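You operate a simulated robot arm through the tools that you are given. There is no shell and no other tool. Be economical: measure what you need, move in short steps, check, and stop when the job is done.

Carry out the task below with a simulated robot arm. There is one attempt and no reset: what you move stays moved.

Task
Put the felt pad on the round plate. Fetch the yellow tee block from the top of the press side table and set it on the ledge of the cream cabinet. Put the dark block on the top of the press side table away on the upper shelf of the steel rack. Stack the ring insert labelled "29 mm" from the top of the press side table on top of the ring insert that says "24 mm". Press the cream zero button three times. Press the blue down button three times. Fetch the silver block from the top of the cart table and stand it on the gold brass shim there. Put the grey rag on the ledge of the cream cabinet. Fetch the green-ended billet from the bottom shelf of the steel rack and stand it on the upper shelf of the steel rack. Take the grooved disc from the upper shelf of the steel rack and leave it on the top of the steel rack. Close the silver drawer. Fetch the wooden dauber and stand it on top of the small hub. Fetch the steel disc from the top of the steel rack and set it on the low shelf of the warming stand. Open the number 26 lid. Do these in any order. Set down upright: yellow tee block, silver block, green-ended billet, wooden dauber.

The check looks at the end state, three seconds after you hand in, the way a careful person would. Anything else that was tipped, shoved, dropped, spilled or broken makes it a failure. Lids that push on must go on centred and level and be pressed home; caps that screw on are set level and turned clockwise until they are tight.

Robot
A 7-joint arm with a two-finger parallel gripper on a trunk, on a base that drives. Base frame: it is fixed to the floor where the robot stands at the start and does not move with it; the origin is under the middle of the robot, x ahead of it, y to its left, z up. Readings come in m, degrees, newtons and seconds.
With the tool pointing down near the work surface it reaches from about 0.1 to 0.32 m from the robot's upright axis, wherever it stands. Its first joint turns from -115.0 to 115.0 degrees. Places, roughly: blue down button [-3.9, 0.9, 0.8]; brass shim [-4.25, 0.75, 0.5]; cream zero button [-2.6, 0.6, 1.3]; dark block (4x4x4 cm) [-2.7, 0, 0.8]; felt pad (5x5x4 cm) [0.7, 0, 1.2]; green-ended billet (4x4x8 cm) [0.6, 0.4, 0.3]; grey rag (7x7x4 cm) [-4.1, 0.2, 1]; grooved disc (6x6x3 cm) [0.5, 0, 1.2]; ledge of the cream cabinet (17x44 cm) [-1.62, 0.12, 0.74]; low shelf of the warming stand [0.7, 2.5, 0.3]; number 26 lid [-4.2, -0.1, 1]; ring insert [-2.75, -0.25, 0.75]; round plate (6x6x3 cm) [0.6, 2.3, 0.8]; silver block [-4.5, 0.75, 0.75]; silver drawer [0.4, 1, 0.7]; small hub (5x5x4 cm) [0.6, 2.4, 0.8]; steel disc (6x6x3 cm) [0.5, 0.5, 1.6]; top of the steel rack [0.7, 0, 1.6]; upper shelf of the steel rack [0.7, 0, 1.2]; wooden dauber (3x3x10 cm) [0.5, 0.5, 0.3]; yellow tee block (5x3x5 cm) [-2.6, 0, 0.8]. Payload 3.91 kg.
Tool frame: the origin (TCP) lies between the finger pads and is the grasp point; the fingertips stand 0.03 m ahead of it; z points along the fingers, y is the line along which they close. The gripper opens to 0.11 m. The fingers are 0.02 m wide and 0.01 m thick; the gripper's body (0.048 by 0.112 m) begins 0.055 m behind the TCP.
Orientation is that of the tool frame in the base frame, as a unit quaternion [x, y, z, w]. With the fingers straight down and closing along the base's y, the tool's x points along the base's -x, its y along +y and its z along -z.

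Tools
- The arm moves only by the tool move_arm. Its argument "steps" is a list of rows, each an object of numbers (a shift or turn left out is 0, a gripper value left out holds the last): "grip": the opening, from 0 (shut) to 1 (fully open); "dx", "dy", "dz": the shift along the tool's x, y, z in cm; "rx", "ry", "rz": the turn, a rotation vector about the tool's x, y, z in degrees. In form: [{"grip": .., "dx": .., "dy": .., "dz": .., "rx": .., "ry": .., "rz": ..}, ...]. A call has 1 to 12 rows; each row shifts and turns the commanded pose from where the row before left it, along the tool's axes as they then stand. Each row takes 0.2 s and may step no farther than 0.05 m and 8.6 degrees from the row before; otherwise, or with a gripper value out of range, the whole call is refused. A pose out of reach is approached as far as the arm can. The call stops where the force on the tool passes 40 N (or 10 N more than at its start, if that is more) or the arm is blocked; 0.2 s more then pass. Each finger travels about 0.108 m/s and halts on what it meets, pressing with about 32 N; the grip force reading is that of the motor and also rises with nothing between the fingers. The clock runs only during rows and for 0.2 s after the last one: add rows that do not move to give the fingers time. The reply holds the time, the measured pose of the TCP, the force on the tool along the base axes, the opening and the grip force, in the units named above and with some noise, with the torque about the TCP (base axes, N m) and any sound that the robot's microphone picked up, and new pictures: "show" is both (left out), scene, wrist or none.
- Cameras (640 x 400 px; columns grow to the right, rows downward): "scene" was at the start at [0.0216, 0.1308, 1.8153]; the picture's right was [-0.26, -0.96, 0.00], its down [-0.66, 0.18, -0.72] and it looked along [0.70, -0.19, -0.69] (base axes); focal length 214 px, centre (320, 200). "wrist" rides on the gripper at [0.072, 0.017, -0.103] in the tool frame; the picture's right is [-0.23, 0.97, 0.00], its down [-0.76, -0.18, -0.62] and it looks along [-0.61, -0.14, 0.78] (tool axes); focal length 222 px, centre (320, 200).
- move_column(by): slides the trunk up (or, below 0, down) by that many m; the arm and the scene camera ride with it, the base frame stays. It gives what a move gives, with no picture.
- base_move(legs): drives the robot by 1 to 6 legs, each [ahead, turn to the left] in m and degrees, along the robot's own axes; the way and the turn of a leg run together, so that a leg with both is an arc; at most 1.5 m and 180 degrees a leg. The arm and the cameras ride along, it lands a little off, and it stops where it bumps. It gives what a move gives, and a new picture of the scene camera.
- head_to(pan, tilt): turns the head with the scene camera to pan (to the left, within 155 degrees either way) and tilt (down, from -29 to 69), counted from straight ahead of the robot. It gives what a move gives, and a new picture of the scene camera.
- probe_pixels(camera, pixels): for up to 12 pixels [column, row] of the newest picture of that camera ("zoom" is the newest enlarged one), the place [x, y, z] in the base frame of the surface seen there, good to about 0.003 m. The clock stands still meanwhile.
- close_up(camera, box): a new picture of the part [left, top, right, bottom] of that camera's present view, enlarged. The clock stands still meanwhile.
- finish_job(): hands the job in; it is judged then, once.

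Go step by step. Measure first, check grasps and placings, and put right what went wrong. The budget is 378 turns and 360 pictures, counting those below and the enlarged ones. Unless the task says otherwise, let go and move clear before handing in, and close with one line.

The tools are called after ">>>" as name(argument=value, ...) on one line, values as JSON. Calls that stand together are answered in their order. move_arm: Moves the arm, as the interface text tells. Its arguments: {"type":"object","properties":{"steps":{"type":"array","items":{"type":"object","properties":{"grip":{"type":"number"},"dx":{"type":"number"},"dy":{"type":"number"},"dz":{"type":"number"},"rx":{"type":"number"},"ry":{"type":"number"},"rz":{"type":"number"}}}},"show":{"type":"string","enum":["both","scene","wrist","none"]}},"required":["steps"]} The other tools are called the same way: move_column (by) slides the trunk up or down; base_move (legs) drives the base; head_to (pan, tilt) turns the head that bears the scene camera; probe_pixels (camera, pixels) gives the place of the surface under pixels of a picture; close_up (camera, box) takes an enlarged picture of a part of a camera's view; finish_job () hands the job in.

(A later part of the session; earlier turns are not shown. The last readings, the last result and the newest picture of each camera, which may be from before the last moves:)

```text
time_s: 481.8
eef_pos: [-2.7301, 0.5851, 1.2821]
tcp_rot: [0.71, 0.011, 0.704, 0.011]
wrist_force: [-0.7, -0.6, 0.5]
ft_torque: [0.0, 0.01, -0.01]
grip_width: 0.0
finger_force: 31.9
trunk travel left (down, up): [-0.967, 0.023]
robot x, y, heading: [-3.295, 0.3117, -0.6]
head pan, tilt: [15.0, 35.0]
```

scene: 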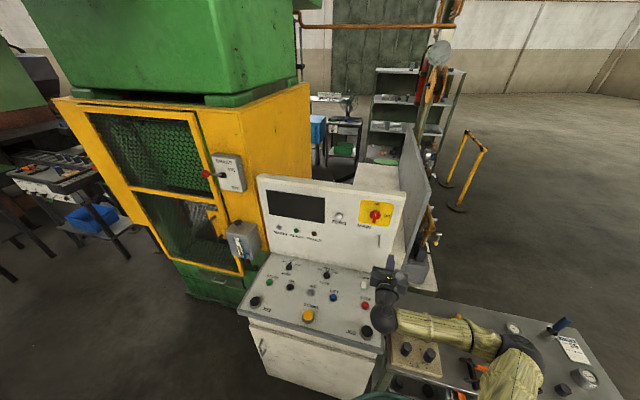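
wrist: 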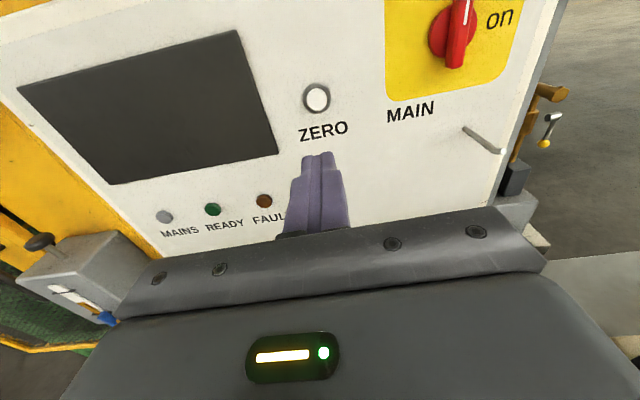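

>>> move_arm(steps=[{"dx": 0.7}, {"dz": 4}, {"dz": 4}, {"dz": 3.5}], show="wrist")

```text
time_s: 482.8
eef_pos: [-2.6145, 0.5855, 1.2872]
tcp_rot: [0.71, 0.011, 0.704, 0.011]
wrist_force: [0.6, 0.0, 0.5]
ft_torque: [0.0, 0.0, 0.0]
grip_width: 0.0001
finger_force: 31.8
trunk travel left (down, up): [-0.967, 0.023]
robot x, y, heading: [-3.2922, 0.3137, -0.5]
head pan, tilt: [15.0, 35.0]
```

wrist: 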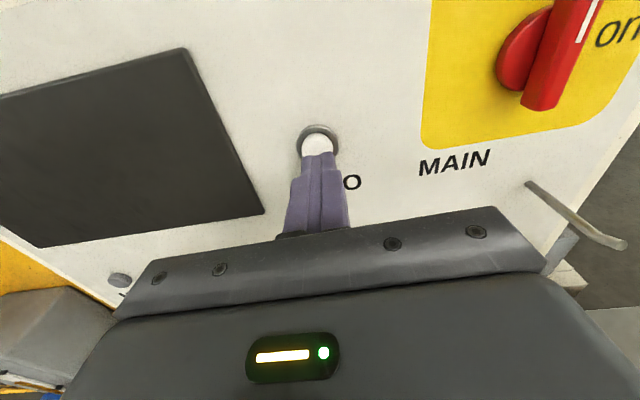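

Aligned with the button. Press gently in small steps.

>>> move_arm(steps=[{"dz": 1.6}, {"dz": 0.4}, {"dz": 0.3}, {"dz": 0.2}, {"dz": 0.2}], show="none")

```text
time_s: 484.0
eef_pos: [-2.589, 0.5869, 1.2881]
tcp_rot: [0.709, 0.011, 0.705, 0.01]
wrist_force: [-8.1, 0.6, -0.8]
ft_torque: [0.0, -0.06, 0.0]
grip_width: 0.0001
finger_force: 32.1
trunk travel left (down, up): [-0.967, 0.023]
robot x, y, heading: [-3.2959, 0.3099, -0.6]
head pan, tilt: [15.0, 35.0]
heard: click
```

First click heard. Release 1 cm, and press again.

>>> move_arm(steps=[{"dz": -1.0}, {"dz": -0.5}, {}], show="none")

>>> move_arm(steps=[{"dz": 0.9}, {"dz": 0.3}, {"dz": 0.3}], show="none")

```text
time_s: 484.8
eef_pos: [-2.6044, 0.585, 1.286]
tcp_rot: [0.71, 0.012, 0.704, 0.011]
wrist_force: [0.8, -0.9, 0.0]
ft_torque: [0.01, -0.01, -0.01]
grip_width: 0.0001
finger_force: 31.7
trunk travel left (down, up): [-0.967, 0.023]
robot x, y, heading: [-3.2957, 0.3126, -0.7]
head pan, tilt: [15.0, 35.0]
```

```text
time_s: 485.6
eef_pos: [-2.5893, 0.5854, 1.2862]
tcp_rot: [0.71, 0.012, 0.704, 0.01]
wrist_force: [-5.5, -1.8, -2.1]
ft_torque: [0.0, 0.04, -0.02]
grip_width: 0.0
finger_force: 31.5
trunk travel left (down, up): [-0.967, 0.023]
robot x, y, heading: [-3.2962, 0.3122, -0.7]
head pan, tilt: [15.0, 35.0]
heard: click
```

Second click. Release and press once more.

>>> move_arm(steps=[{"dz": -1.0}, {"dz": -0.5}, {}], show="none")

>>> move_arm(steps=[{"dz": 0.9}, {"dz": 0.3}, {"dz": 0.3}], show="none")

>>> move_arm(steps=[{"dz": -2}, {"dz": -4}, {"dz": -4}, {"dz": -4}], show="wrist")

```text
time_s: 486.4
eef_pos: [-2.6038, 0.5841, 1.2874]
tcp_rot: [0.71, 0.012, 0.704, 0.012]
wrist_force: [-0.8, 0.9, 0.1]
ft_torque: [0.02, 0.04, -0.02]
grip_width: 0.0
finger_force: 31.7
trunk travel left (down, up): [-0.967, 0.023]
robot x, y, heading: [-3.2952, 0.313, -0.3]
head pan, tilt: [15.0, 35.0]
```

```text
time_s: 487.2
eef_pos: [-2.5895, 0.5853, 1.2865]
tcp_rot: [0.71, 0.012, 0.704, 0.011]
wrist_force: [-8.7, -2.9, -2.5]
ft_torque: [0.03, -0.04, -0.11]
grip_width: 0.0
finger_force: 32.0
trunk travel left (down, up): [-0.967, 0.023]
robot x, y, heading: [-3.2936, 0.3117, -0.4]
head pan, tilt: [15.0, 35.0]
heard: click
```

```text
time_s: 488.2
eef_pos: [-2.7304, 0.5841, 1.2872]
tcp_rot: [0.709, 0.012, 0.705, 0.01]
wrist_force: [-0.2, 0.6, 0.8]
ft_torque: [0.0, 0.0, 0.0]
grip_width: 0.0
finger_force: 31.7
trunk travel left (down, up): [-0.967, 0.023]
robot x, y, heading: [-3.2931, 0.3118, -0.6]
head pan, tilt: [15.0, 35.0]
```

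wrist: 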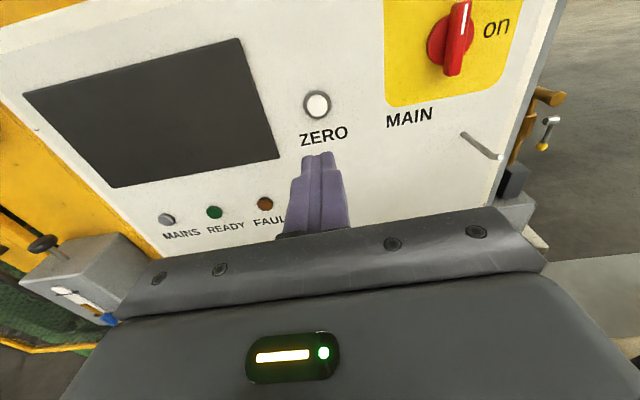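

All three presses clicked. Now the cart: turn left to face it.

>>> base_move(legs=[[0, 140]])

>>> head_to(pan=0, tilt=35)

```text
time_s: 495.4
eef_pos: [-3.8307, 0.6424, 1.2876]
tcp_rot: [0.331, 0.628, 0.348, -0.612]
wrist_force: [0.2, 0.1, 0.7]
ft_torque: [-0.01, 0.01, 0.03]
grip_width: 0.0001
finger_force: 31.9
trunk travel left (down, up): [-0.967, 0.023]
robot x, y, heading: [-3.2987, 0.3115, 122.2]
head pan, tilt: [15.0, 35.0]
stopped in leg 1: the robot was blocked; the commanded pose is now the measured one
```

scene: 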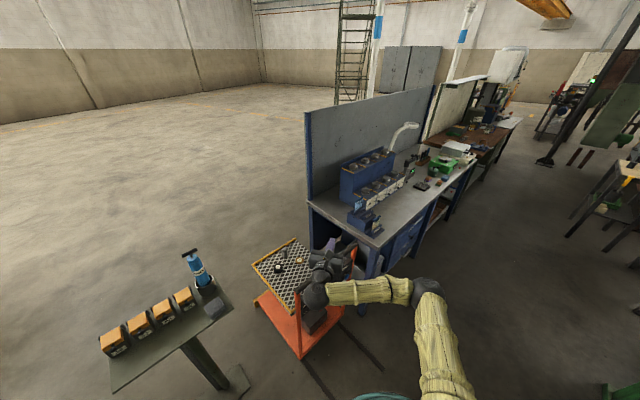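

```text
time_s: 496.1
eef_pos: [-3.8313, 0.6445, 1.288]
tcp_rot: [0.332, 0.628, 0.349, -0.612]
wrist_force: [0.0, 0.6, -0.1]
ft_torque: [-0.02, 0.01, 0.01]
grip_width: 0.0
finger_force: 31.6
trunk travel left (down, up): [-0.967, 0.023]
robot x, y, heading: [-3.2972, 0.3092, 121.8]
head pan, tilt: [0.0, 35.0]
```

scene: 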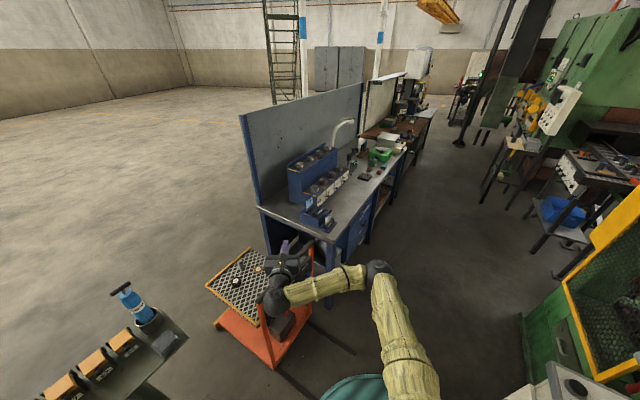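

The hand is above the cart. Shift it to the cart's east side and turn the tool to face west for a look at the control panel.

>>> move_arm(steps=[{"dy": 5}, {"dy": 5}, {"dy": 5}, {"dy": 5}, {"rx": 8.3}, {"rx": 8.3}, {"rx": 8.3}, {"rx": 8.3}, {"rx": 8.3}, {"rx": 8.3}, {"rx": 8}], show="both")

```text
time_s: 498.5
eef_pos: [-3.6614, 0.7523, 1.2935]
tcp_rot: [-0.007, 0.718, 0.0, -0.696]
wrist_force: [-1.2, -0.1, -0.7]
ft_torque: [0.0, 0.03, -0.01]
grip_width: 0.0
finger_force: 32.3
trunk travel left (down, up): [-0.967, 0.023]
robot x, y, heading: [-3.2967, 0.3136, 121.9]
head pan, tilt: [0.0, 35.0]
```

scene: 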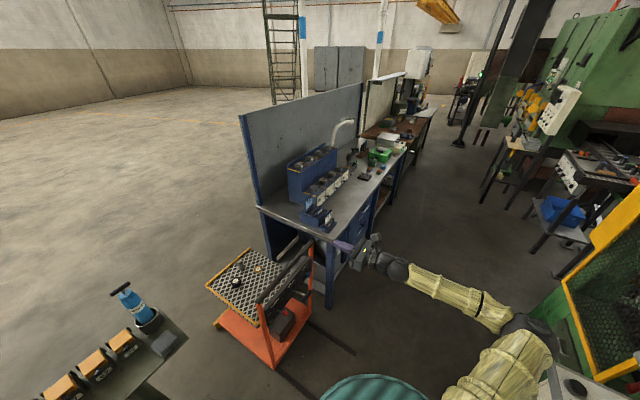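
wrist: 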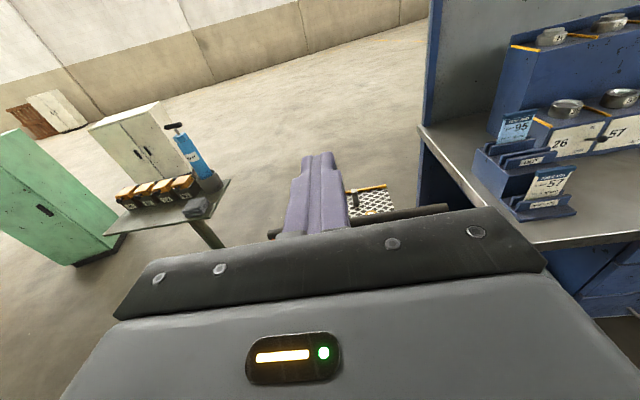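

Lower the trunk to see the panel face.

>>> move_column(by=-0.3)

>>> move_arm(steps=[{"ry": -8}, {"ry": -8}, {"ry": -8}], show="wrist")

```text
time_s: 501.5
eef_pos: [-3.6613, 0.751, 0.9942]
tcp_rot: [-0.008, 0.718, 0.0, -0.696]
wrist_force: [-0.2, 0.2, -0.5]
ft_torque: [-0.02, 0.0, 0.0]
grip_width: 0.0
finger_force: 32.5
trunk travel left (down, up): [-0.667, 0.323]
robot x, y, heading: [-3.2982, 0.3173, 122.2]
head pan, tilt: [0.0, 35.0]
```

```text
time_s: 502.3
eef_pos: [-3.6628, 0.7519, 0.9943]
tcp_rot: [-0.006, 0.848, 0.002, -0.531]
wrist_force: [-0.1, 0.2, 0.5]
ft_torque: [0.02, -0.01, -0.01]
grip_width: 0.0
finger_force: 32.2
trunk travel left (down, up): [-0.667, 0.323]
robot x, y, heading: [-3.297, 0.3089, 121.9]
head pan, tilt: [0.0, 35.0]
```

wrist: 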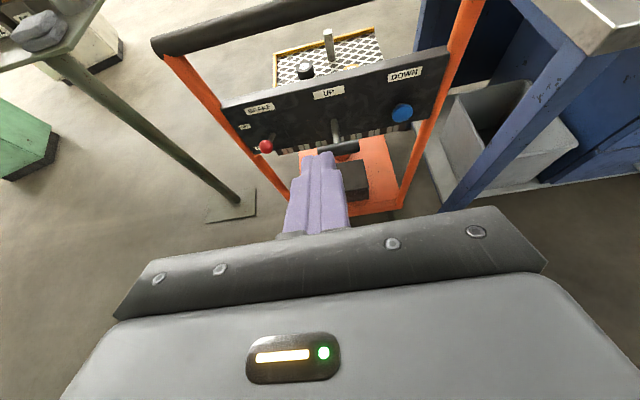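

The blue DOWN button is at wrist (402,112). Measure it and the panel plane.

>>> close_up(camera="wrist", box=[220, 0, 480, 170])

>>> probe_pixels(camera="wrist", pixels=[[402, 112], [396, 112], [409, 112], [380, 100], [380, 130], [430, 60], [250, 115], [430, 110], [336, 130], [300, 20], [350, 60]])

```text
2.35 times, centred on (350, 85) of wrist
```

zoom: 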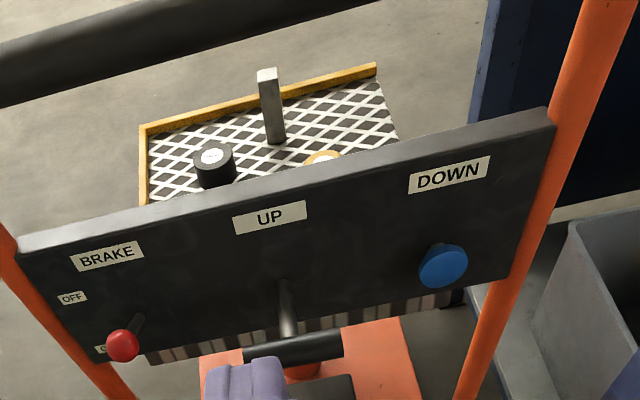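

```text
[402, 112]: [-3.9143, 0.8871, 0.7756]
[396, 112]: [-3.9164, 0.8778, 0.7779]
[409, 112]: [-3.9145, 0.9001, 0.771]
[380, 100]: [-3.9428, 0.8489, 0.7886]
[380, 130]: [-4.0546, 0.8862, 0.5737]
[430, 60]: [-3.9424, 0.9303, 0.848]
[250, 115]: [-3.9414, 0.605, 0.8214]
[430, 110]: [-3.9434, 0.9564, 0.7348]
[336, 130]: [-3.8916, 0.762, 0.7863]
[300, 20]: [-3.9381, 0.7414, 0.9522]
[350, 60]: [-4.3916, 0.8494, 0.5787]
```

Button centre (y 0.888, z 0.774), face x -3.914, panel vertical. Level the tool, lower, and align; move base slightly ahead.

>>> base_move(legs=[[0.08, 0]])

>>> move_arm(steps=[{"ry": 8}, {"ry": 8}, {"ry": 8}], show="none")

>>> move_column(by=-0.22)

```text
time_s: 503.5
eef_pos: [-3.7049, 0.8188, 0.9945]
tcp_rot: [-0.007, 0.847, 0.001, -0.532]
wrist_force: [0.6, 0.4, 0.2]
ft_torque: [0.01, -0.03, 0.02]
grip_width: 0.0
finger_force: 31.9
trunk travel left (down, up): [-0.667, 0.323]
robot x, y, heading: [-3.3384, 0.3785, 122.4]
head pan, tilt: [0.0, 35.0]
```

scene: 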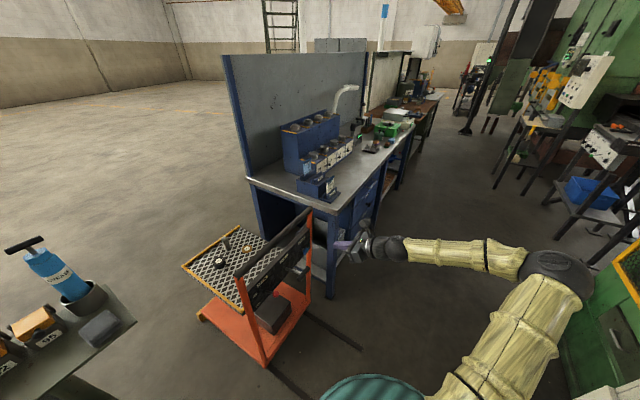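

```text
time_s: 504.3
eef_pos: [-3.7054, 0.8206, 0.9947]
tcp_rot: [-0.007, 0.717, 0.001, -0.697]
wrist_force: [-0.8, -0.2, 0.3]
ft_torque: [-0.02, -0.01, 0.02]
grip_width: 0.0001
finger_force: 32.0
trunk travel left (down, up): [-0.667, 0.323]
robot x, y, heading: [-3.3353, 0.3806, 122.0]
head pan, tilt: [0.0, 35.0]
```

```text
time_s: 506.6
eef_pos: [-3.7047, 0.8206, 0.7731]
tcp_rot: [-0.006, 0.718, 0.002, -0.696]
wrist_force: [0.6, -0.6, 0.3]
ft_torque: [0.01, -0.02, -0.01]
grip_width: 0.0
finger_force: 31.5
trunk travel left (down, up): [-0.447, 0.543]
robot x, y, heading: [-3.3394, 0.3791, 121.9]
head pan, tilt: [0.0, 35.0]
```

>>> move_arm(steps=[{"dy": 3.4}, {"dy": 3.4}, {"dz": 4}, {"dz": 4}, {"dz": 4}, {"dz": 3}], show="wrist")

```text
time_s: 508.0
eef_pos: [-3.8563, 0.8858, 0.7697]
tcp_rot: [-0.006, 0.717, 0.001, -0.697]
wrist_force: [0.1, -0.2, -0.2]
ft_torque: [-0.02, 0.02, 0.01]
grip_width: 0.0
finger_force: 32.2
trunk travel left (down, up): [-0.447, 0.543]
robot x, y, heading: [-3.3383, 0.3806, 122.0]
head pan, tilt: [0.0, 35.0]
```

wrist: 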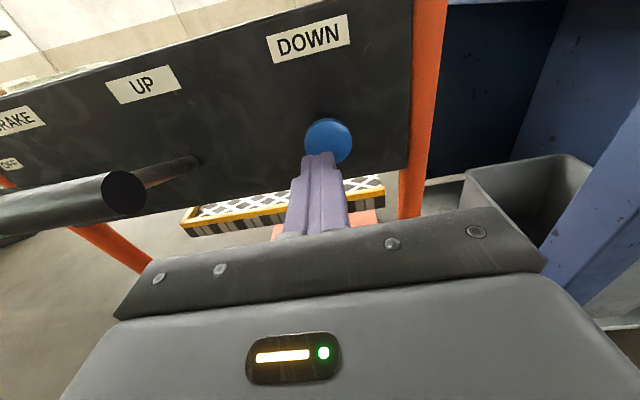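

Aligned. Press in small steps.

>>> move_arm(steps=[{"dx": 0.3, "dz": 2.2}, {"dz": 0.4}, {"dz": 0.3}, {"dz": 0.3}, {"dz": 0.3}], show="none")

```text
time_s: 509.2
eef_pos: [-3.8897, 0.8865, 0.7728]
tcp_rot: [-0.006, 0.718, 0.001, -0.696]
wrist_force: [3.1, 0.9, -1.5]
ft_torque: [-0.02, -0.04, -0.03]
grip_width: 0.0
finger_force: 31.7
trunk travel left (down, up): [-0.447, 0.543]
robot x, y, heading: [-3.3372, 0.3828, 122.0]
head pan, tilt: [0.0, 35.0]
heard: click
```

First click. Release and repeat.

>>> move_arm(steps=[{"dz": -1.2}, {"dz": -0.6}, {}], show="wrist")

>>> move_arm(steps=[{"dz": 1.2}, {"dz": 0.3}, {"dz": 0.3}], show="none")

```text
time_s: 510.0
eef_pos: [-3.8726, 0.8857, 0.7729]
tcp_rot: [-0.007, 0.718, 0.001, -0.696]
wrist_force: [1.2, -0.5, -0.3]
ft_torque: [-0.03, 0.01, 0.01]
grip_width: 0.0
finger_force: 32.3
trunk travel left (down, up): [-0.447, 0.543]
robot x, y, heading: [-3.3425, 0.3845, 121.9]
head pan, tilt: [0.0, 35.0]
```

wrist: 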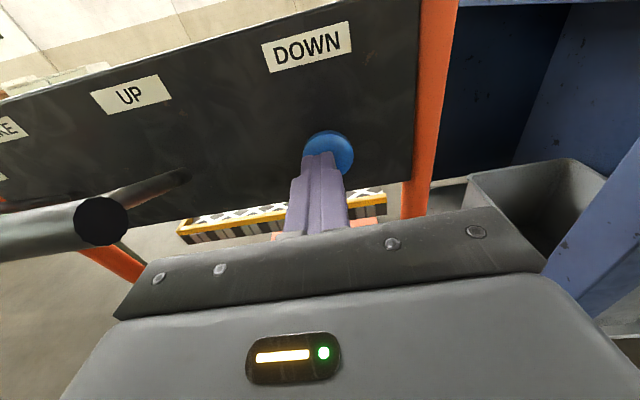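

```text
time_s: 510.8
eef_pos: [-3.8902, 0.8862, 0.772]
tcp_rot: [-0.006, 0.717, 0.0, -0.697]
wrist_force: [4.5, -0.1, -0.3]
ft_torque: [-0.03, 0.02, 0.02]
grip_width: 0.0
finger_force: 32.1
trunk travel left (down, up): [-0.447, 0.543]
robot x, y, heading: [-3.342, 0.381, 122.2]
head pan, tilt: [0.0, 35.0]
```

No click yet; press a little deeper.

>>> move_arm(steps=[{"dz": 0.2}, {"dz": 0.2}], show="none")

```text
time_s: 511.4
eef_pos: [-3.8936, 0.8857, 0.772]
tcp_rot: [-0.007, 0.718, 0.001, -0.696]
wrist_force: [5.6, -0.7, -2.4]
ft_torque: [0.03, -0.01, 0.03]
grip_width: 0.0
finger_force: 31.8
trunk travel left (down, up): [-0.447, 0.543]
robot x, y, heading: [-3.3372, 0.3797, 122.2]
head pan, tilt: [0.0, 35.0]
heard: click
```

Second click. Release further this time and press the third.

>>> move_arm(steps=[{"dz": -1.5}, {"dz": -0.7}, {}], show="none")

>>> move_arm(steps=[{"dz": 1.4}, {"dz": 0.4}, {"dz": 0.3}, {"dz": 0.2}], show="none")

```text
time_s: 512.2
eef_pos: [-3.8727, 0.8871, 0.771]
tcp_rot: [-0.007, 0.718, 0.001, -0.696]
wrist_force: [-0.1, -0.1, 0.2]
ft_torque: [0.01, 0.01, 0.05]
grip_width: 0.0002
finger_force: 32.1
trunk travel left (down, up): [-0.447, 0.543]
robot x, y, heading: [-3.3362, 0.3784, 122.3]
head pan, tilt: [0.0, 35.0]
```

```text
time_s: 513.2
eef_pos: [-3.8945, 0.8874, 0.7718]
tcp_rot: [-0.007, 0.718, 0.001, -0.697]
wrist_force: [14.3, -4.1, -2.7]
ft_torque: [0.05, 0.03, 0.08]
grip_width: 0.0
finger_force: 32.1
trunk travel left (down, up): [-0.447, 0.543]
robot x, y, heading: [-3.3417, 0.3805, 122.1]
head pan, tilt: [0.0, 35.0]
heard: click
```

Third click. Retract and check the cart table height.

>>> move_arm(steps=[{"dz": -3}, {"dz": -4}, {"dz": -4}, {"dz": -4}, {"dz": -4}], show="scene")

>>> close_up(camera="scene", box=[0, 220, 320, 400])

```text
time_s: 514.4
eef_pos: [-3.7024, 0.8885, 0.779]
tcp_rot: [-0.006, 0.718, 0.001, -0.696]
wrist_force: [-0.5, -0.5, -0.6]
ft_torque: [0.01, 0.02, 0.01]
grip_width: 0.0
finger_force: 31.8
trunk travel left (down, up): [-0.447, 0.543]
robot x, y, heading: [-3.3414, 0.3854, 122.1]
head pan, tilt: [0.0, 35.0]
```

scene: 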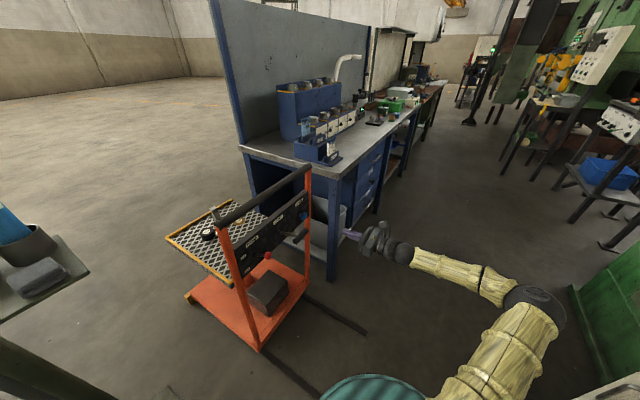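

```text
2.00 times, centred on (160, 310) of scene
```

zoom: 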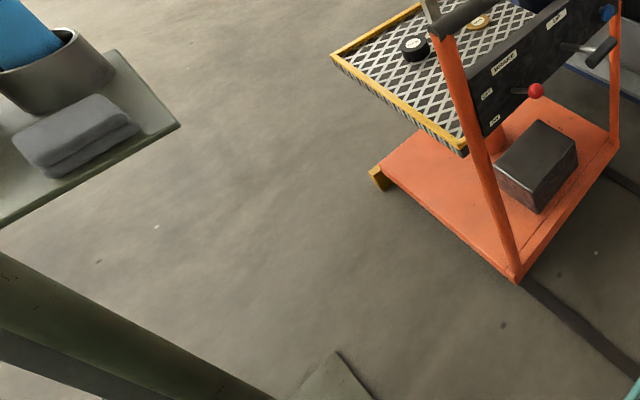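

>>> probe_pixels(camera="scene", pixels=[[200, 255], [230, 265], [209, 234], [180, 240], [240, 230], [217, 222], [38, 280], [120, 293], [185, 298]])

```text
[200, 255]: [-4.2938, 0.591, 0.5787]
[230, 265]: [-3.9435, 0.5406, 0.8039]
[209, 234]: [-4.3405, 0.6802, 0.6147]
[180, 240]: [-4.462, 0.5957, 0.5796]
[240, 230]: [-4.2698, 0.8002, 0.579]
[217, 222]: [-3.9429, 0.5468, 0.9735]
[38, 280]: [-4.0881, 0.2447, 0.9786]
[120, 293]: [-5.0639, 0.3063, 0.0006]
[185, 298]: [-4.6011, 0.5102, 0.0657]
```

The table stands at 0.579 still; three clicks registered. Next: silver block and shim, reached from the southwest around the stand. Raise the trunk and drive around.

>>> move_column(by=0.4)

>>> move_column(by=0.12)

>>> base_move(legs=[[0, -122], [0, -90], [1.05, 0]])

```text
time_s: 518.2
eef_pos: [-3.7029, 0.8886, 1.1786]
tcp_rot: [-0.007, 0.717, 0.0, -0.697]
wrist_force: [0.6, 0.0, 0.0]
ft_torque: [-0.01, 0.0, 0.01]
grip_width: 0.0001
finger_force: 31.7
trunk travel left (down, up): [-0.847, 0.143]
robot x, y, heading: [-3.3378, 0.3813, 122.2]
head pan, tilt: [0.0, 35.0]
```

```text
time_s: 519.7
eef_pos: [-3.7031, 0.8883, 1.2991]
tcp_rot: [-0.007, 0.718, 0.0, -0.696]
wrist_force: [0.3, 1.4, -0.2]
ft_torque: [-0.03, -0.02, -0.01]
grip_width: 0.0
finger_force: 32.1
trunk travel left (down, up): [-0.967, 0.023]
robot x, y, heading: [-3.3372, 0.3817, 122.3]
head pan, tilt: [0.0, 35.0]
```

```text
time_s: 538.9
eef_pos: [-3.2511, -1.2869, 1.2975]
tcp_rot: [0.695, -0.18, 0.672, 0.182]
wrist_force: [0.4, 0.0, -0.8]
ft_torque: [-0.01, -0.02, -0.03]
grip_width: 0.0003
finger_force: 32.0
trunk travel left (down, up): [-0.967, 0.023]
robot x, y, heading: [-3.3121, -0.6678, -88.1]
head pan, tilt: [0.0, 35.0]
```

scene: 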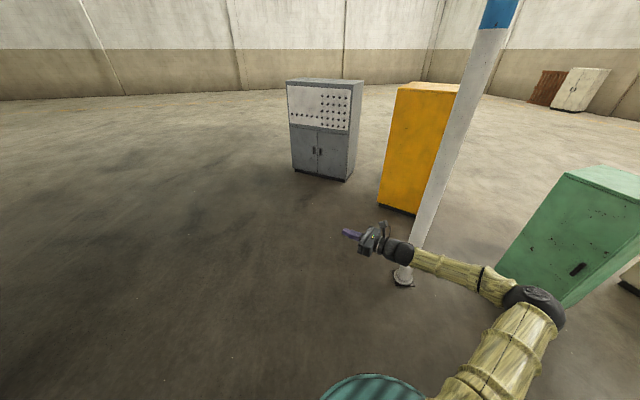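

>>> base_move(legs=[[0, -92], [1.5, 0], [0, -88], [0.8, 0]])

>>> head_to(pan=-35, tilt=45)

```text
time_s: 542.6
eef_pos: [-3.7531, -1.1146, 1.2997]
tcp_rot: [0.553, -0.454, 0.535, 0.448]
wrist_force: [0.7, 1.2, 0.2]
ft_torque: [0.04, 0.0, 0.01]
grip_width: 0.0
finger_force: 32.0
trunk travel left (down, up): [-0.967, 0.023]
robot x, y, heading: [-3.3121, -0.6723, -128.2]
head pan, tilt: [0.0, 35.0]
stopped in leg 1: the robot was blocked; the commanded pose is now the measured one
```

scene: 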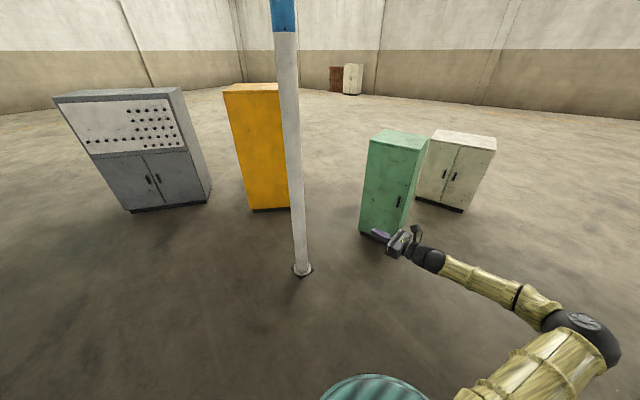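

```text
time_s: 543.6
eef_pos: [-3.7514, -1.1191, 1.299]
tcp_rot: [0.556, -0.454, 0.535, 0.446]
wrist_force: [-0.5, -0.4, 0.7]
ft_torque: [0.0, 0.0, 0.02]
grip_width: 0.0001
finger_force: 32.3
trunk travel left (down, up): [-0.967, 0.023]
robot x, y, heading: [-3.3199, -0.6707, -127.7]
head pan, tilt: [-35.0, 45.0]
```

scene: 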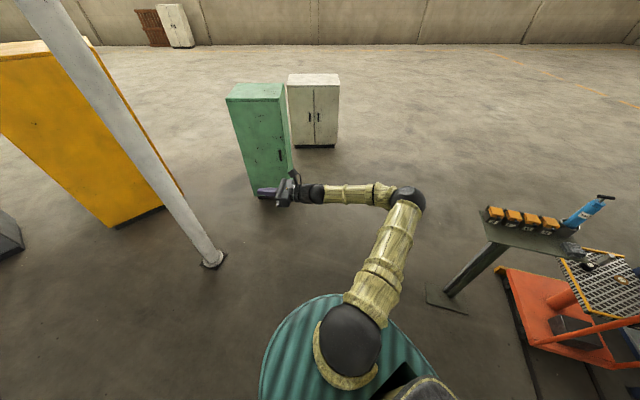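

>>> probe_pixels(camera="scene", pixels=[[270, 198], [290, 170], [212, 262], [450, 300], [525, 225], [488, 240], [540, 255]])

>>> base_move(legs=[[0.25, 0], [0, -52]])

```text
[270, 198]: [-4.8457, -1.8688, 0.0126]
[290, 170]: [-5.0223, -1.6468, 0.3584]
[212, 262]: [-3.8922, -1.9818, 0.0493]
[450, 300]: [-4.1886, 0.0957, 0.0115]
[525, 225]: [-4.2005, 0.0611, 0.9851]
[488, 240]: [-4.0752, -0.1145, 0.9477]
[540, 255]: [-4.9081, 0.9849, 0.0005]
```

```text
time_s: 549.0
eef_pos: [-4.0913, -0.8056, 1.2992]
tcp_rot: [-0.303, 0.651, -0.287, -0.634]
wrist_force: [0.0, -0.1, 0.3]
ft_torque: [0.0, -0.01, -0.02]
grip_width: 0.0
finger_force: 32.2
trunk travel left (down, up): [-0.967, 0.023]
robot x, y, heading: [-3.4722, -0.871, -179.7]
head pan, tilt: [-35.0, 45.0]
```

scene: 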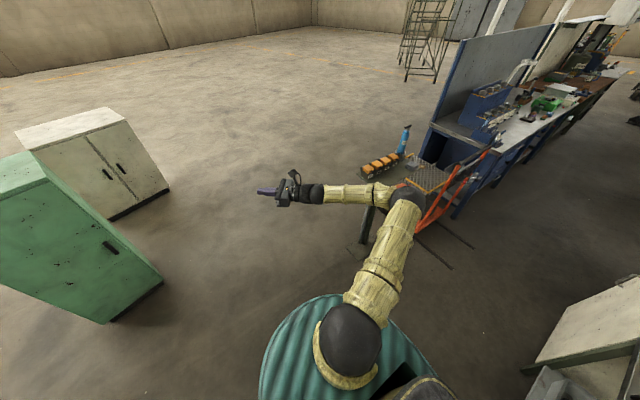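

>>> base_move(legs=[[1.35, 0], [0, -90], [1.0, 0]])

>>> head_to(pan=-50, tilt=45)

```text
time_s: 568.0
eef_pos: [-4.8, 0.7563, 1.2988]
tcp_rot: [0.238, 0.677, 0.238, -0.655]
wrist_force: [-0.1, 0.0, -0.1]
ft_torque: [-0.05, -0.02, 0.01]
grip_width: 0.0
finger_force: 31.9
trunk travel left (down, up): [-0.967, 0.023]
robot x, y, heading: [-4.8451, 0.1382, 91.7]
head pan, tilt: [-35.0, 45.0]
```

scene: 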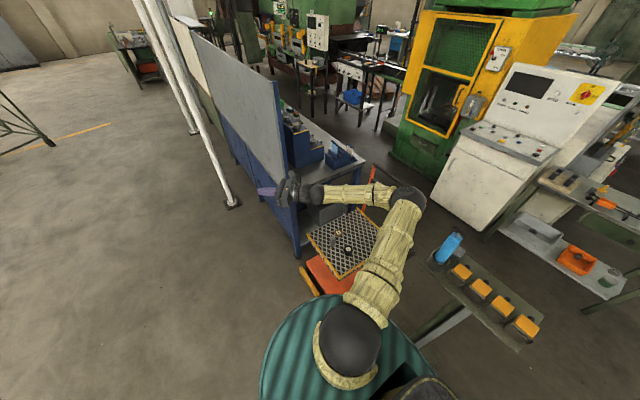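

```text
time_s: 568.8
eef_pos: [-4.8003, 0.7553, 1.2988]
tcp_rot: [0.237, 0.677, 0.236, -0.655]
wrist_force: [0.0, 0.8, 0.1]
ft_torque: [-0.01, -0.02, 0.03]
grip_width: 0.0001
finger_force: 31.9
trunk travel left (down, up): [-0.967, 0.023]
robot x, y, heading: [-4.8465, 0.1308, 92.0]
head pan, tilt: [-50.0, 45.0]
```

scene: 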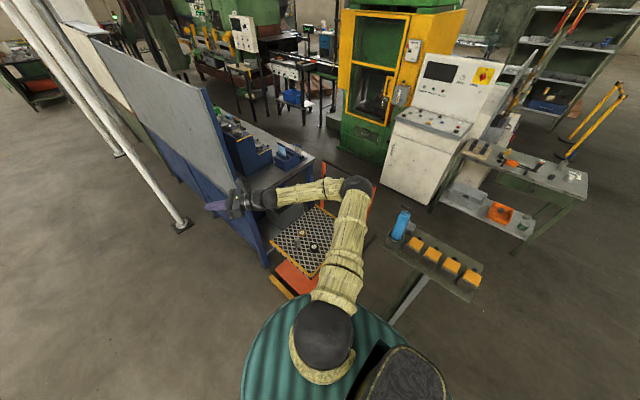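

>>> base_move(legs=[[0, -45]])

>>> move_arm(steps=[{"rx": -8.3}, {"rx": -8.3}, {"rx": -8.3}, {"rx": -8.3}, {"rx": -8.3}, {"rx": -8.3}, {"rx": -8.3}, {"grip": 0.6}], show="none")

>>> head_to(pan=-10, tilt=50)

```text
time_s: 572.1
eef_pos: [-4.3711, 0.5363, 1.299]
tcp_rot: [0.481, 0.533, 0.471, -0.512]
wrist_force: [0.6, -0.3, 1.0]
ft_torque: [0.01, 0.01, 0.0]
grip_width: 0.0
finger_force: 31.6
trunk travel left (down, up): [-0.967, 0.023]
robot x, y, heading: [-4.8479, 0.1342, 46.4]
head pan, tilt: [-50.0, 45.0]
```

scene: 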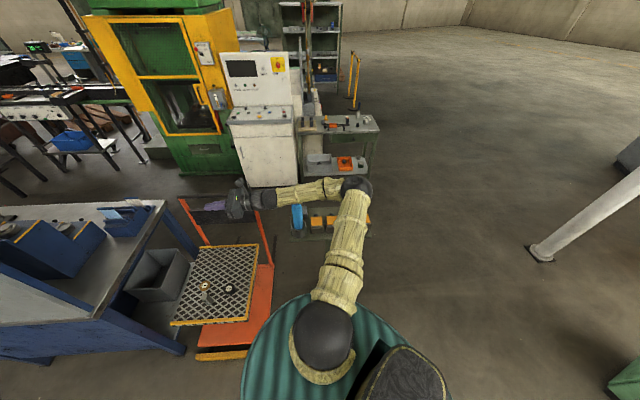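

```text
time_s: 573.2
eef_pos: [-4.3505, 0.518, 1.342]
tcp_rot: [0.584, 0.401, 0.652, -0.27]
wrist_force: [-0.8, 0.3, 0.6]
ft_torque: [0.01, 0.02, 0.04]
grip_width: 0.0
finger_force: 32.3
trunk travel left (down, up): [-0.967, 0.023]
robot x, y, heading: [-4.8474, 0.1329, 46.6]
head pan, tilt: [-50.0, 45.0]
stopped in row 5: the arm was blocked; the commanded pose is now the measured one
```

```text
time_s: 574.3
eef_pos: [-4.3506, 0.5178, 1.3404]
tcp_rot: [0.585, 0.4, 0.651, -0.271]
wrist_force: [0.7, 0.8, -0.3]
ft_torque: [0.02, 0.02, 0.0]
grip_width: 0.0001
finger_force: 32.5
trunk travel left (down, up): [-0.967, 0.023]
robot x, y, heading: [-4.8479, 0.1329, 46.5]
head pan, tilt: [-10.0, 50.0]
```

scene: 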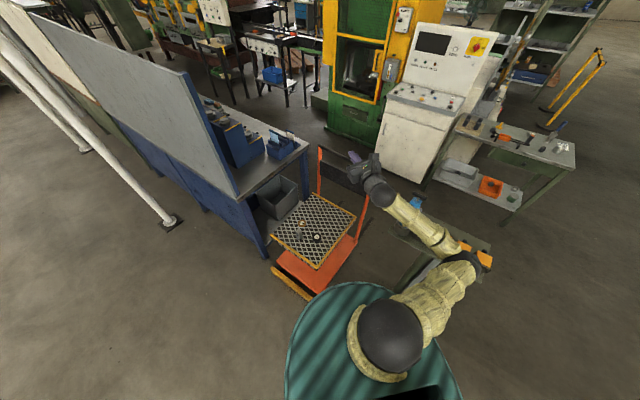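

The arm blocked while yawing; its elbow hangs near the stand. Turn the base left to draw the elbow away, then check the stand.

>>> base_move(legs=[[0, 30]])

>>> close_up(camera="scene", box=[300, 160, 520, 300])

```text
time_s: 576.8
eef_pos: [-4.609, 0.7146, 1.341]
tcp_rot: [0.461, 0.538, 0.559, -0.43]
wrist_force: [0.3, -0.4, 0.5]
ft_torque: [-0.01, -0.01, 0.0]
grip_width: 0.0
finger_force: 31.7
trunk travel left (down, up): [-0.967, 0.023]
robot x, y, heading: [-4.8492, 0.133, 76.5]
head pan, tilt: [-10.0, 50.0]
```

scene: 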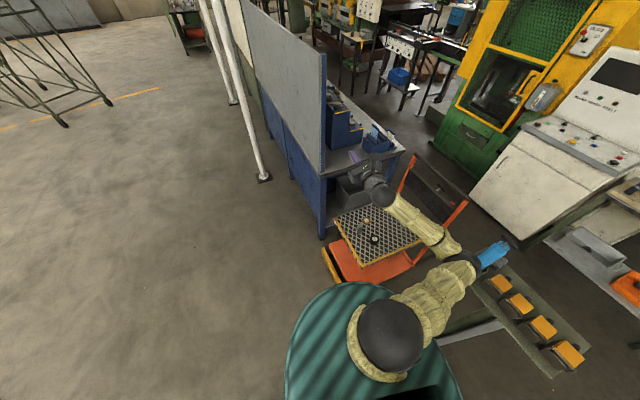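

```text
2.86 times, centred on (410, 230) of scene
```

zoom: 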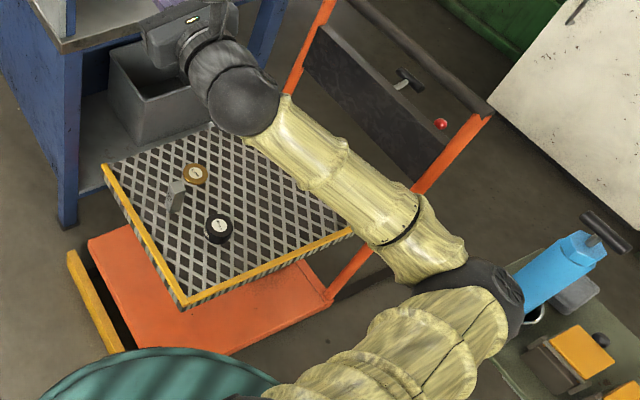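

Stand undisturbed. Measure block and shim.

>>> close_up(camera="scene", box=[340, 200, 400, 250])

>>> probe_pixels(camera="zoom", pixels=[[240, 150], [232, 125], [255, 190], [285, 135], [262, 138], [308, 138], [285, 112], [285, 152], [350, 290], [350, 330], [200, 250], [180, 180]])

```text
8.00 times, centred on (370, 225) of scene
```

zoom: 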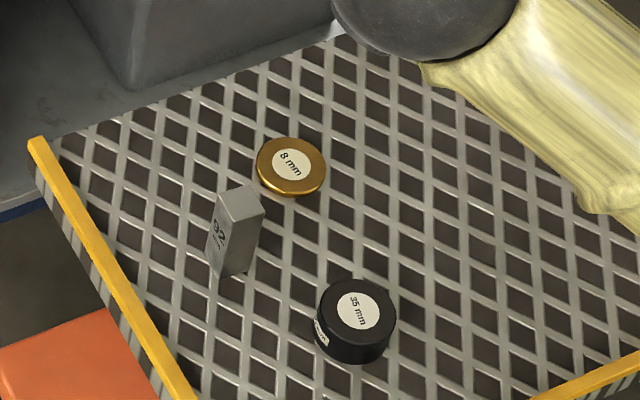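

```text
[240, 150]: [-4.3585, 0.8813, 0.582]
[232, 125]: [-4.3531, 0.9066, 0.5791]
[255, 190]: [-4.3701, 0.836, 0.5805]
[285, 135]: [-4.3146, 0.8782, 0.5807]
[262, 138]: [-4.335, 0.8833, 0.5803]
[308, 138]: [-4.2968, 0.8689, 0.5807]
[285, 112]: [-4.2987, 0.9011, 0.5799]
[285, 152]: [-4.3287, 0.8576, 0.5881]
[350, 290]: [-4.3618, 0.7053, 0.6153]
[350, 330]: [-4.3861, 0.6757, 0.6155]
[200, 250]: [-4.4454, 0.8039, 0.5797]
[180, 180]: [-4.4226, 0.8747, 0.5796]
```

>>> probe_pixels(camera="zoom", pixels=[[240, 203], [222, 215], [255, 212], [243, 190], [225, 235], [215, 265], [238, 270], [252, 235], [290, 165], [262, 165], [318, 165], [290, 185]])

```text
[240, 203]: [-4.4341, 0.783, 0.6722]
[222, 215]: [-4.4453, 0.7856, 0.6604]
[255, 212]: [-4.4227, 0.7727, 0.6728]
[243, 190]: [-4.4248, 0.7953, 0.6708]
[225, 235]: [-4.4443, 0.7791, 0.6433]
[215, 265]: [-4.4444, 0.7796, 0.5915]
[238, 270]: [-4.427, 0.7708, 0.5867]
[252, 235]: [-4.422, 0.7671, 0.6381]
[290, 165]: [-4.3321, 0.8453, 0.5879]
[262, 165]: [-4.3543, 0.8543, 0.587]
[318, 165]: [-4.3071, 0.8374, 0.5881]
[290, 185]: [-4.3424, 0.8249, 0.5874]
```

Block centre ≈(-4.431,0.786), label face towards SW, top 0.672; shim centre ≈(-4.33,0.846), top 0.588. I'll swing the base left into free space to rearrange the arm at a lower trunk height.

>>> base_move(legs=[[0, 70]])

>>> move_column(by=-0.36)

>>> move_arm(steps=[{"rz": -6}, {"rz": -6}, {"dz": -2}, {"ry": -7.5}, {"ry": -7.5}], show="scene")

```text
time_s: 581.6
eef_pos: [-5.3186, 0.5497, 1.3398]
tcp_rot: [0.065, 0.705, 0.207, -0.675]
wrist_force: [0.0, 0.0, -0.4]
ft_torque: [-0.02, 0.0, 0.0]
grip_width: 0.0002
finger_force: 32.3
trunk travel left (down, up): [-0.967, 0.023]
robot x, y, heading: [-4.8457, 0.1354, 147.1]
head pan, tilt: [-10.0, 50.0]
```

scene: 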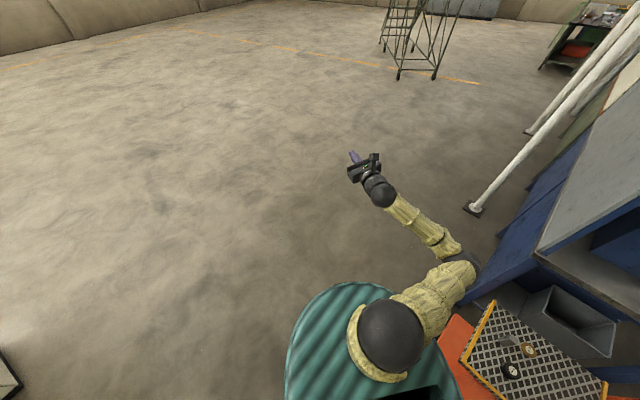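

```text
time_s: 585.1
eef_pos: [-5.318, 0.5499, 0.9813]
tcp_rot: [0.064, 0.706, 0.207, -0.675]
wrist_force: [0.4, -1.0, -0.8]
ft_torque: [0.01, -0.01, -0.02]
grip_width: 0.0
finger_force: 32.4
trunk travel left (down, up): [-0.607, 0.383]
robot x, y, heading: [-4.846, 0.1329, 147.1]
head pan, tilt: [-10.0, 50.0]
```

```text
time_s: 586.3
eef_pos: [-5.2994, 0.5425, 0.9802]
tcp_rot: [0.028, 0.787, 0.276, -0.551]
wrist_force: [-0.3, -0.1, 0.3]
ft_torque: [0.02, 0.0, 0.02]
grip_width: 0.0
finger_force: 32.0
trunk travel left (down, up): [-0.607, 0.383]
robot x, y, heading: [-4.8506, 0.1346, 147.4]
head pan, tilt: [-10.0, 50.0]
```

scene: 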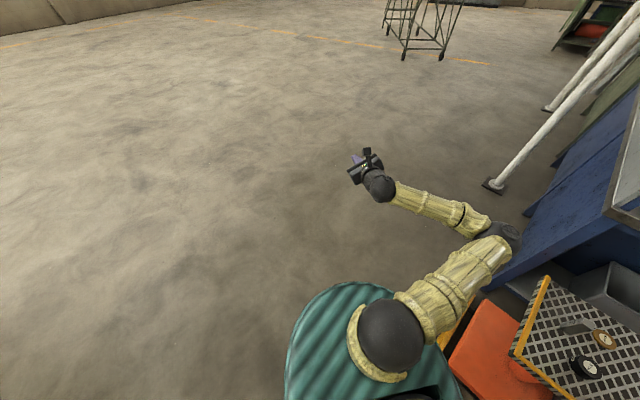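

>>> move_arm(steps=[{"rz": 8.2}, {"rz": 8.2}, {"rz": 8.2}, {"grip": 0.6}], show="none")

>>> base_move(legs=[[0, -80]])

>>> move_arm(steps=[{"rx": -8, "rz": 2}, {"rx": -8, "rz": 2}, {"rx": -8, "rz": 2}], show="both")

```text
time_s: 587.3
eef_pos: [-5.299, 0.5431, 0.9803]
tcp_rot: [0.194, 0.763, 0.15, -0.598]
wrist_force: [0.1, -0.9, -0.2]
ft_torque: [-0.01, -0.01, 0.02]
grip_width: 0.0661
finger_force: 0.0
trunk travel left (down, up): [-0.607, 0.383]
robot x, y, heading: [-4.8449, 0.129, 147.4]
head pan, tilt: [-10.0, 50.0]
```

```text
time_s: 592.7
eef_pos: [-4.5231, 0.6498, 0.9808]
tcp_rot: [0.639, 0.46, 0.5, -0.36]
wrist_force: [-1.1, 0.0, 0.0]
ft_torque: [0.0, 0.01, 0.02]
grip_width: 0.0662
finger_force: 0.0
trunk travel left (down, up): [-0.607, 0.383]
robot x, y, heading: [-4.8473, 0.1352, 67.3]
head pan, tilt: [-10.0, 50.0]
```

scene: 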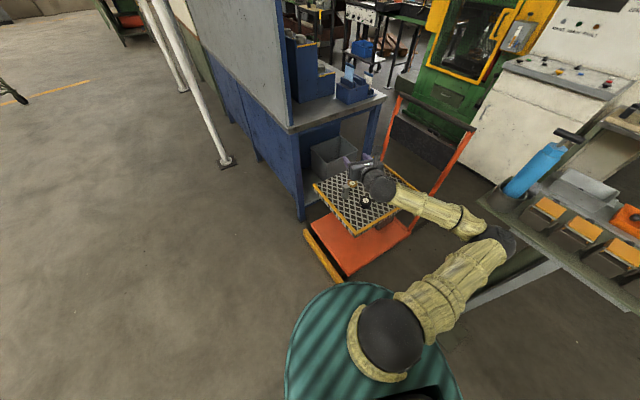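

```text
time_s: 593.5
eef_pos: [-4.5233, 0.6499, 0.9797]
tcp_rot: [0.724, 0.312, 0.565, -0.244]
wrist_force: [0.4, 1.1, -0.1]
ft_torque: [-0.01, -0.02, 0.04]
grip_width: 0.066
finger_force: 0.1
trunk travel left (down, up): [-0.607, 0.383]
robot x, y, heading: [-4.8453, 0.1335, 67.0]
head pan, tilt: [-10.0, 50.0]
```

scene: 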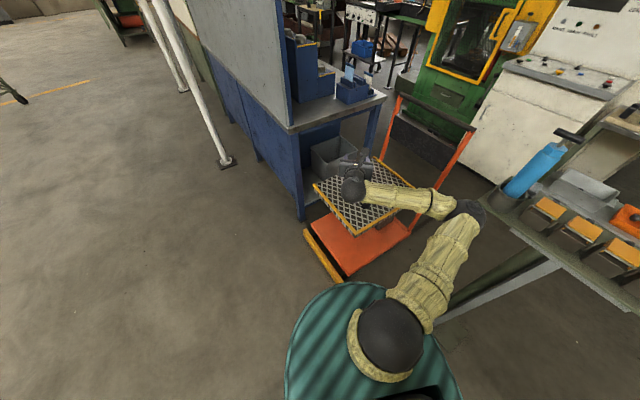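
wrist: 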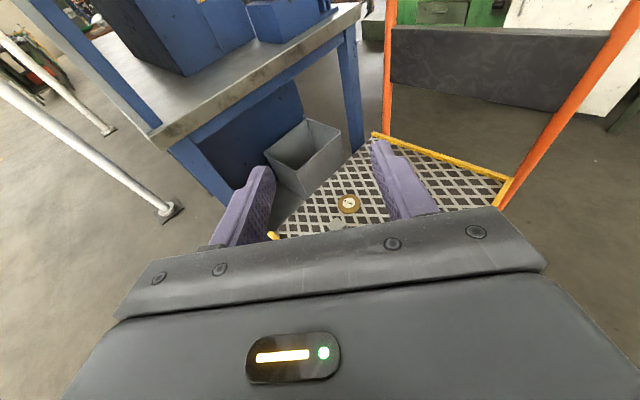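

Good configuration. Lower the trunk 0.29 m and look at the block with the wrist camera.

>>> move_column(by=-0.29)

>>> close_up(camera="wrist", box=[200, 50, 480, 230])

```text
time_s: 596.4
eef_pos: [-4.5243, 0.6512, 0.6898]
tcp_rot: [0.723, 0.312, 0.566, -0.244]
wrist_force: [-0.2, -0.5, 0.1]
ft_torque: [-0.03, 0.01, 0.02]
grip_width: 0.0659
finger_force: 0.1
trunk travel left (down, up): [-0.317, 0.673]
robot x, y, heading: [-4.847, 0.1319, 67.3]
head pan, tilt: [-10.0, 50.0]
```

```text
2.22 times, centred on (340, 140) of wrist
```

zoom: 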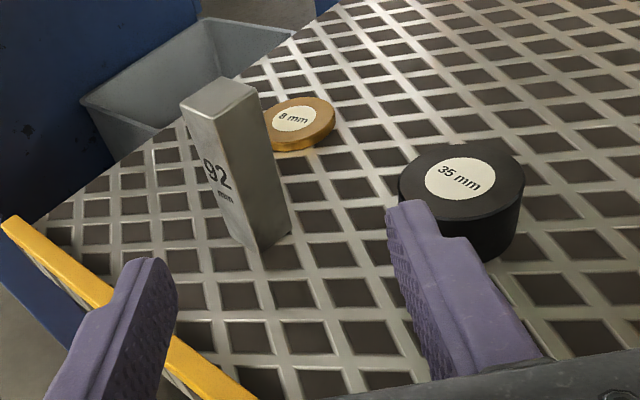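

>>> probe_pixels(camera="zoom", pixels=[[220, 100], [190, 118], [250, 110], [228, 85], [215, 150], [240, 150], [248, 220], [278, 205], [250, 245], [300, 120], [275, 118], [330, 118]])

>>> probe_pixels(camera="zoom", pixels=[[300, 102], [302, 140], [215, 130], [262, 215], [195, 135], [205, 165]])

```text
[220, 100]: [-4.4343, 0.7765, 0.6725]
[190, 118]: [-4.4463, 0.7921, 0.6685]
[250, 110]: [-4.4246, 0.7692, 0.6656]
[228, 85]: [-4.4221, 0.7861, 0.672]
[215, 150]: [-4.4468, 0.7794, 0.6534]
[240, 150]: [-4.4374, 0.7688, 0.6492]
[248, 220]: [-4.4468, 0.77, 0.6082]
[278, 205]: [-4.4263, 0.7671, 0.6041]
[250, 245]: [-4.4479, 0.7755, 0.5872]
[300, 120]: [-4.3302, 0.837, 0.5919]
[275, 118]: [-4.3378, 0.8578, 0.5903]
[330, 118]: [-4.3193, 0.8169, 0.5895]
```

```text
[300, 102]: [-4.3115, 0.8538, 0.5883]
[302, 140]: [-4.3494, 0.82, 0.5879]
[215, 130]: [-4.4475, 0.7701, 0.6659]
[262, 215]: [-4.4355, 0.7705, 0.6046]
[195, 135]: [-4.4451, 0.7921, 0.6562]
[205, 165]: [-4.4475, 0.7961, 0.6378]
```

The block is axis-aligned (centre ≈(-4.434,0.783)). Turn the tool to face north so it closes along x, and line up south of the block.

>>> move_arm(steps=[{"rx": 8.2, "rz": -2.1}, {"rx": 8.2, "rz": -2.1}, {"rx": 8.2, "rz": -2.1}, {"rx": 8.2, "rz": -2.1}, {"rx": 8.2, "rz": -2.1}, {"dy": 4.5}, {"dy": 4.3}], show="wrist")

```text
time_s: 598.0
eef_pos: [-4.4341, 0.649, 0.6926]
tcp_rot: [0.561, 0.554, 0.44, -0.43]
wrist_force: [-1.5, -0.8, -0.4]
ft_torque: [0.02, 0.01, 0.01]
grip_width: 0.066
finger_force: 0.1
trunk travel left (down, up): [-0.317, 0.673]
robot x, y, heading: [-4.8464, 0.1338, 67.3]
head pan, tilt: [-10.0, 50.0]
```

wrist: 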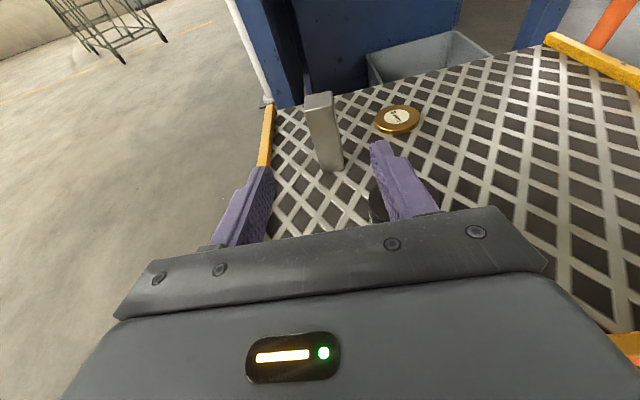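

>>> probe_pixels(camera="wrist", pixels=[[320, 100], [308, 103], [332, 100], [318, 120], [335, 120], [325, 150], [330, 165], [342, 160], [318, 95], [398, 118], [380, 120], [416, 117]])

>>> close_up(camera="wrist", box=[280, 80, 440, 180])

```text
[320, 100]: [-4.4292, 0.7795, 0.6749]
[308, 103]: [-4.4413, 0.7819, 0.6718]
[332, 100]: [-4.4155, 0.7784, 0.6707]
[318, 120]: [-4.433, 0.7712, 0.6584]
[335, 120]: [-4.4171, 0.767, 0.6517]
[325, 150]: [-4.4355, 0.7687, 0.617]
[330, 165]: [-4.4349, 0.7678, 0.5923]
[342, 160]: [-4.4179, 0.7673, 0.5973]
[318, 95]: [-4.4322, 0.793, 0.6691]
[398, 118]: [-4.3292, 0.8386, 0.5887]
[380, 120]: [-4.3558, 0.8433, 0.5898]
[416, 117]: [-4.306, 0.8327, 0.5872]
```

```text
4.00 times, centred on (360, 130) of wrist
```

zoom: 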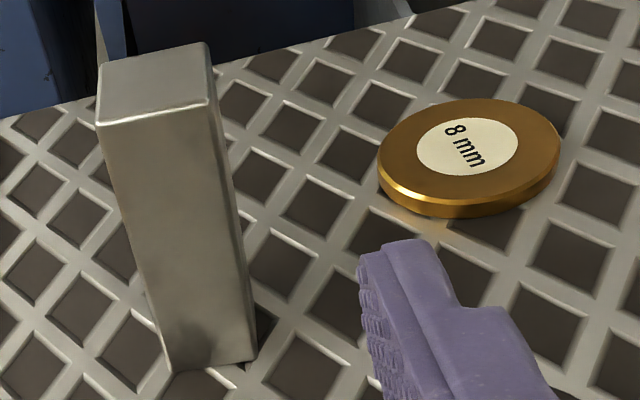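

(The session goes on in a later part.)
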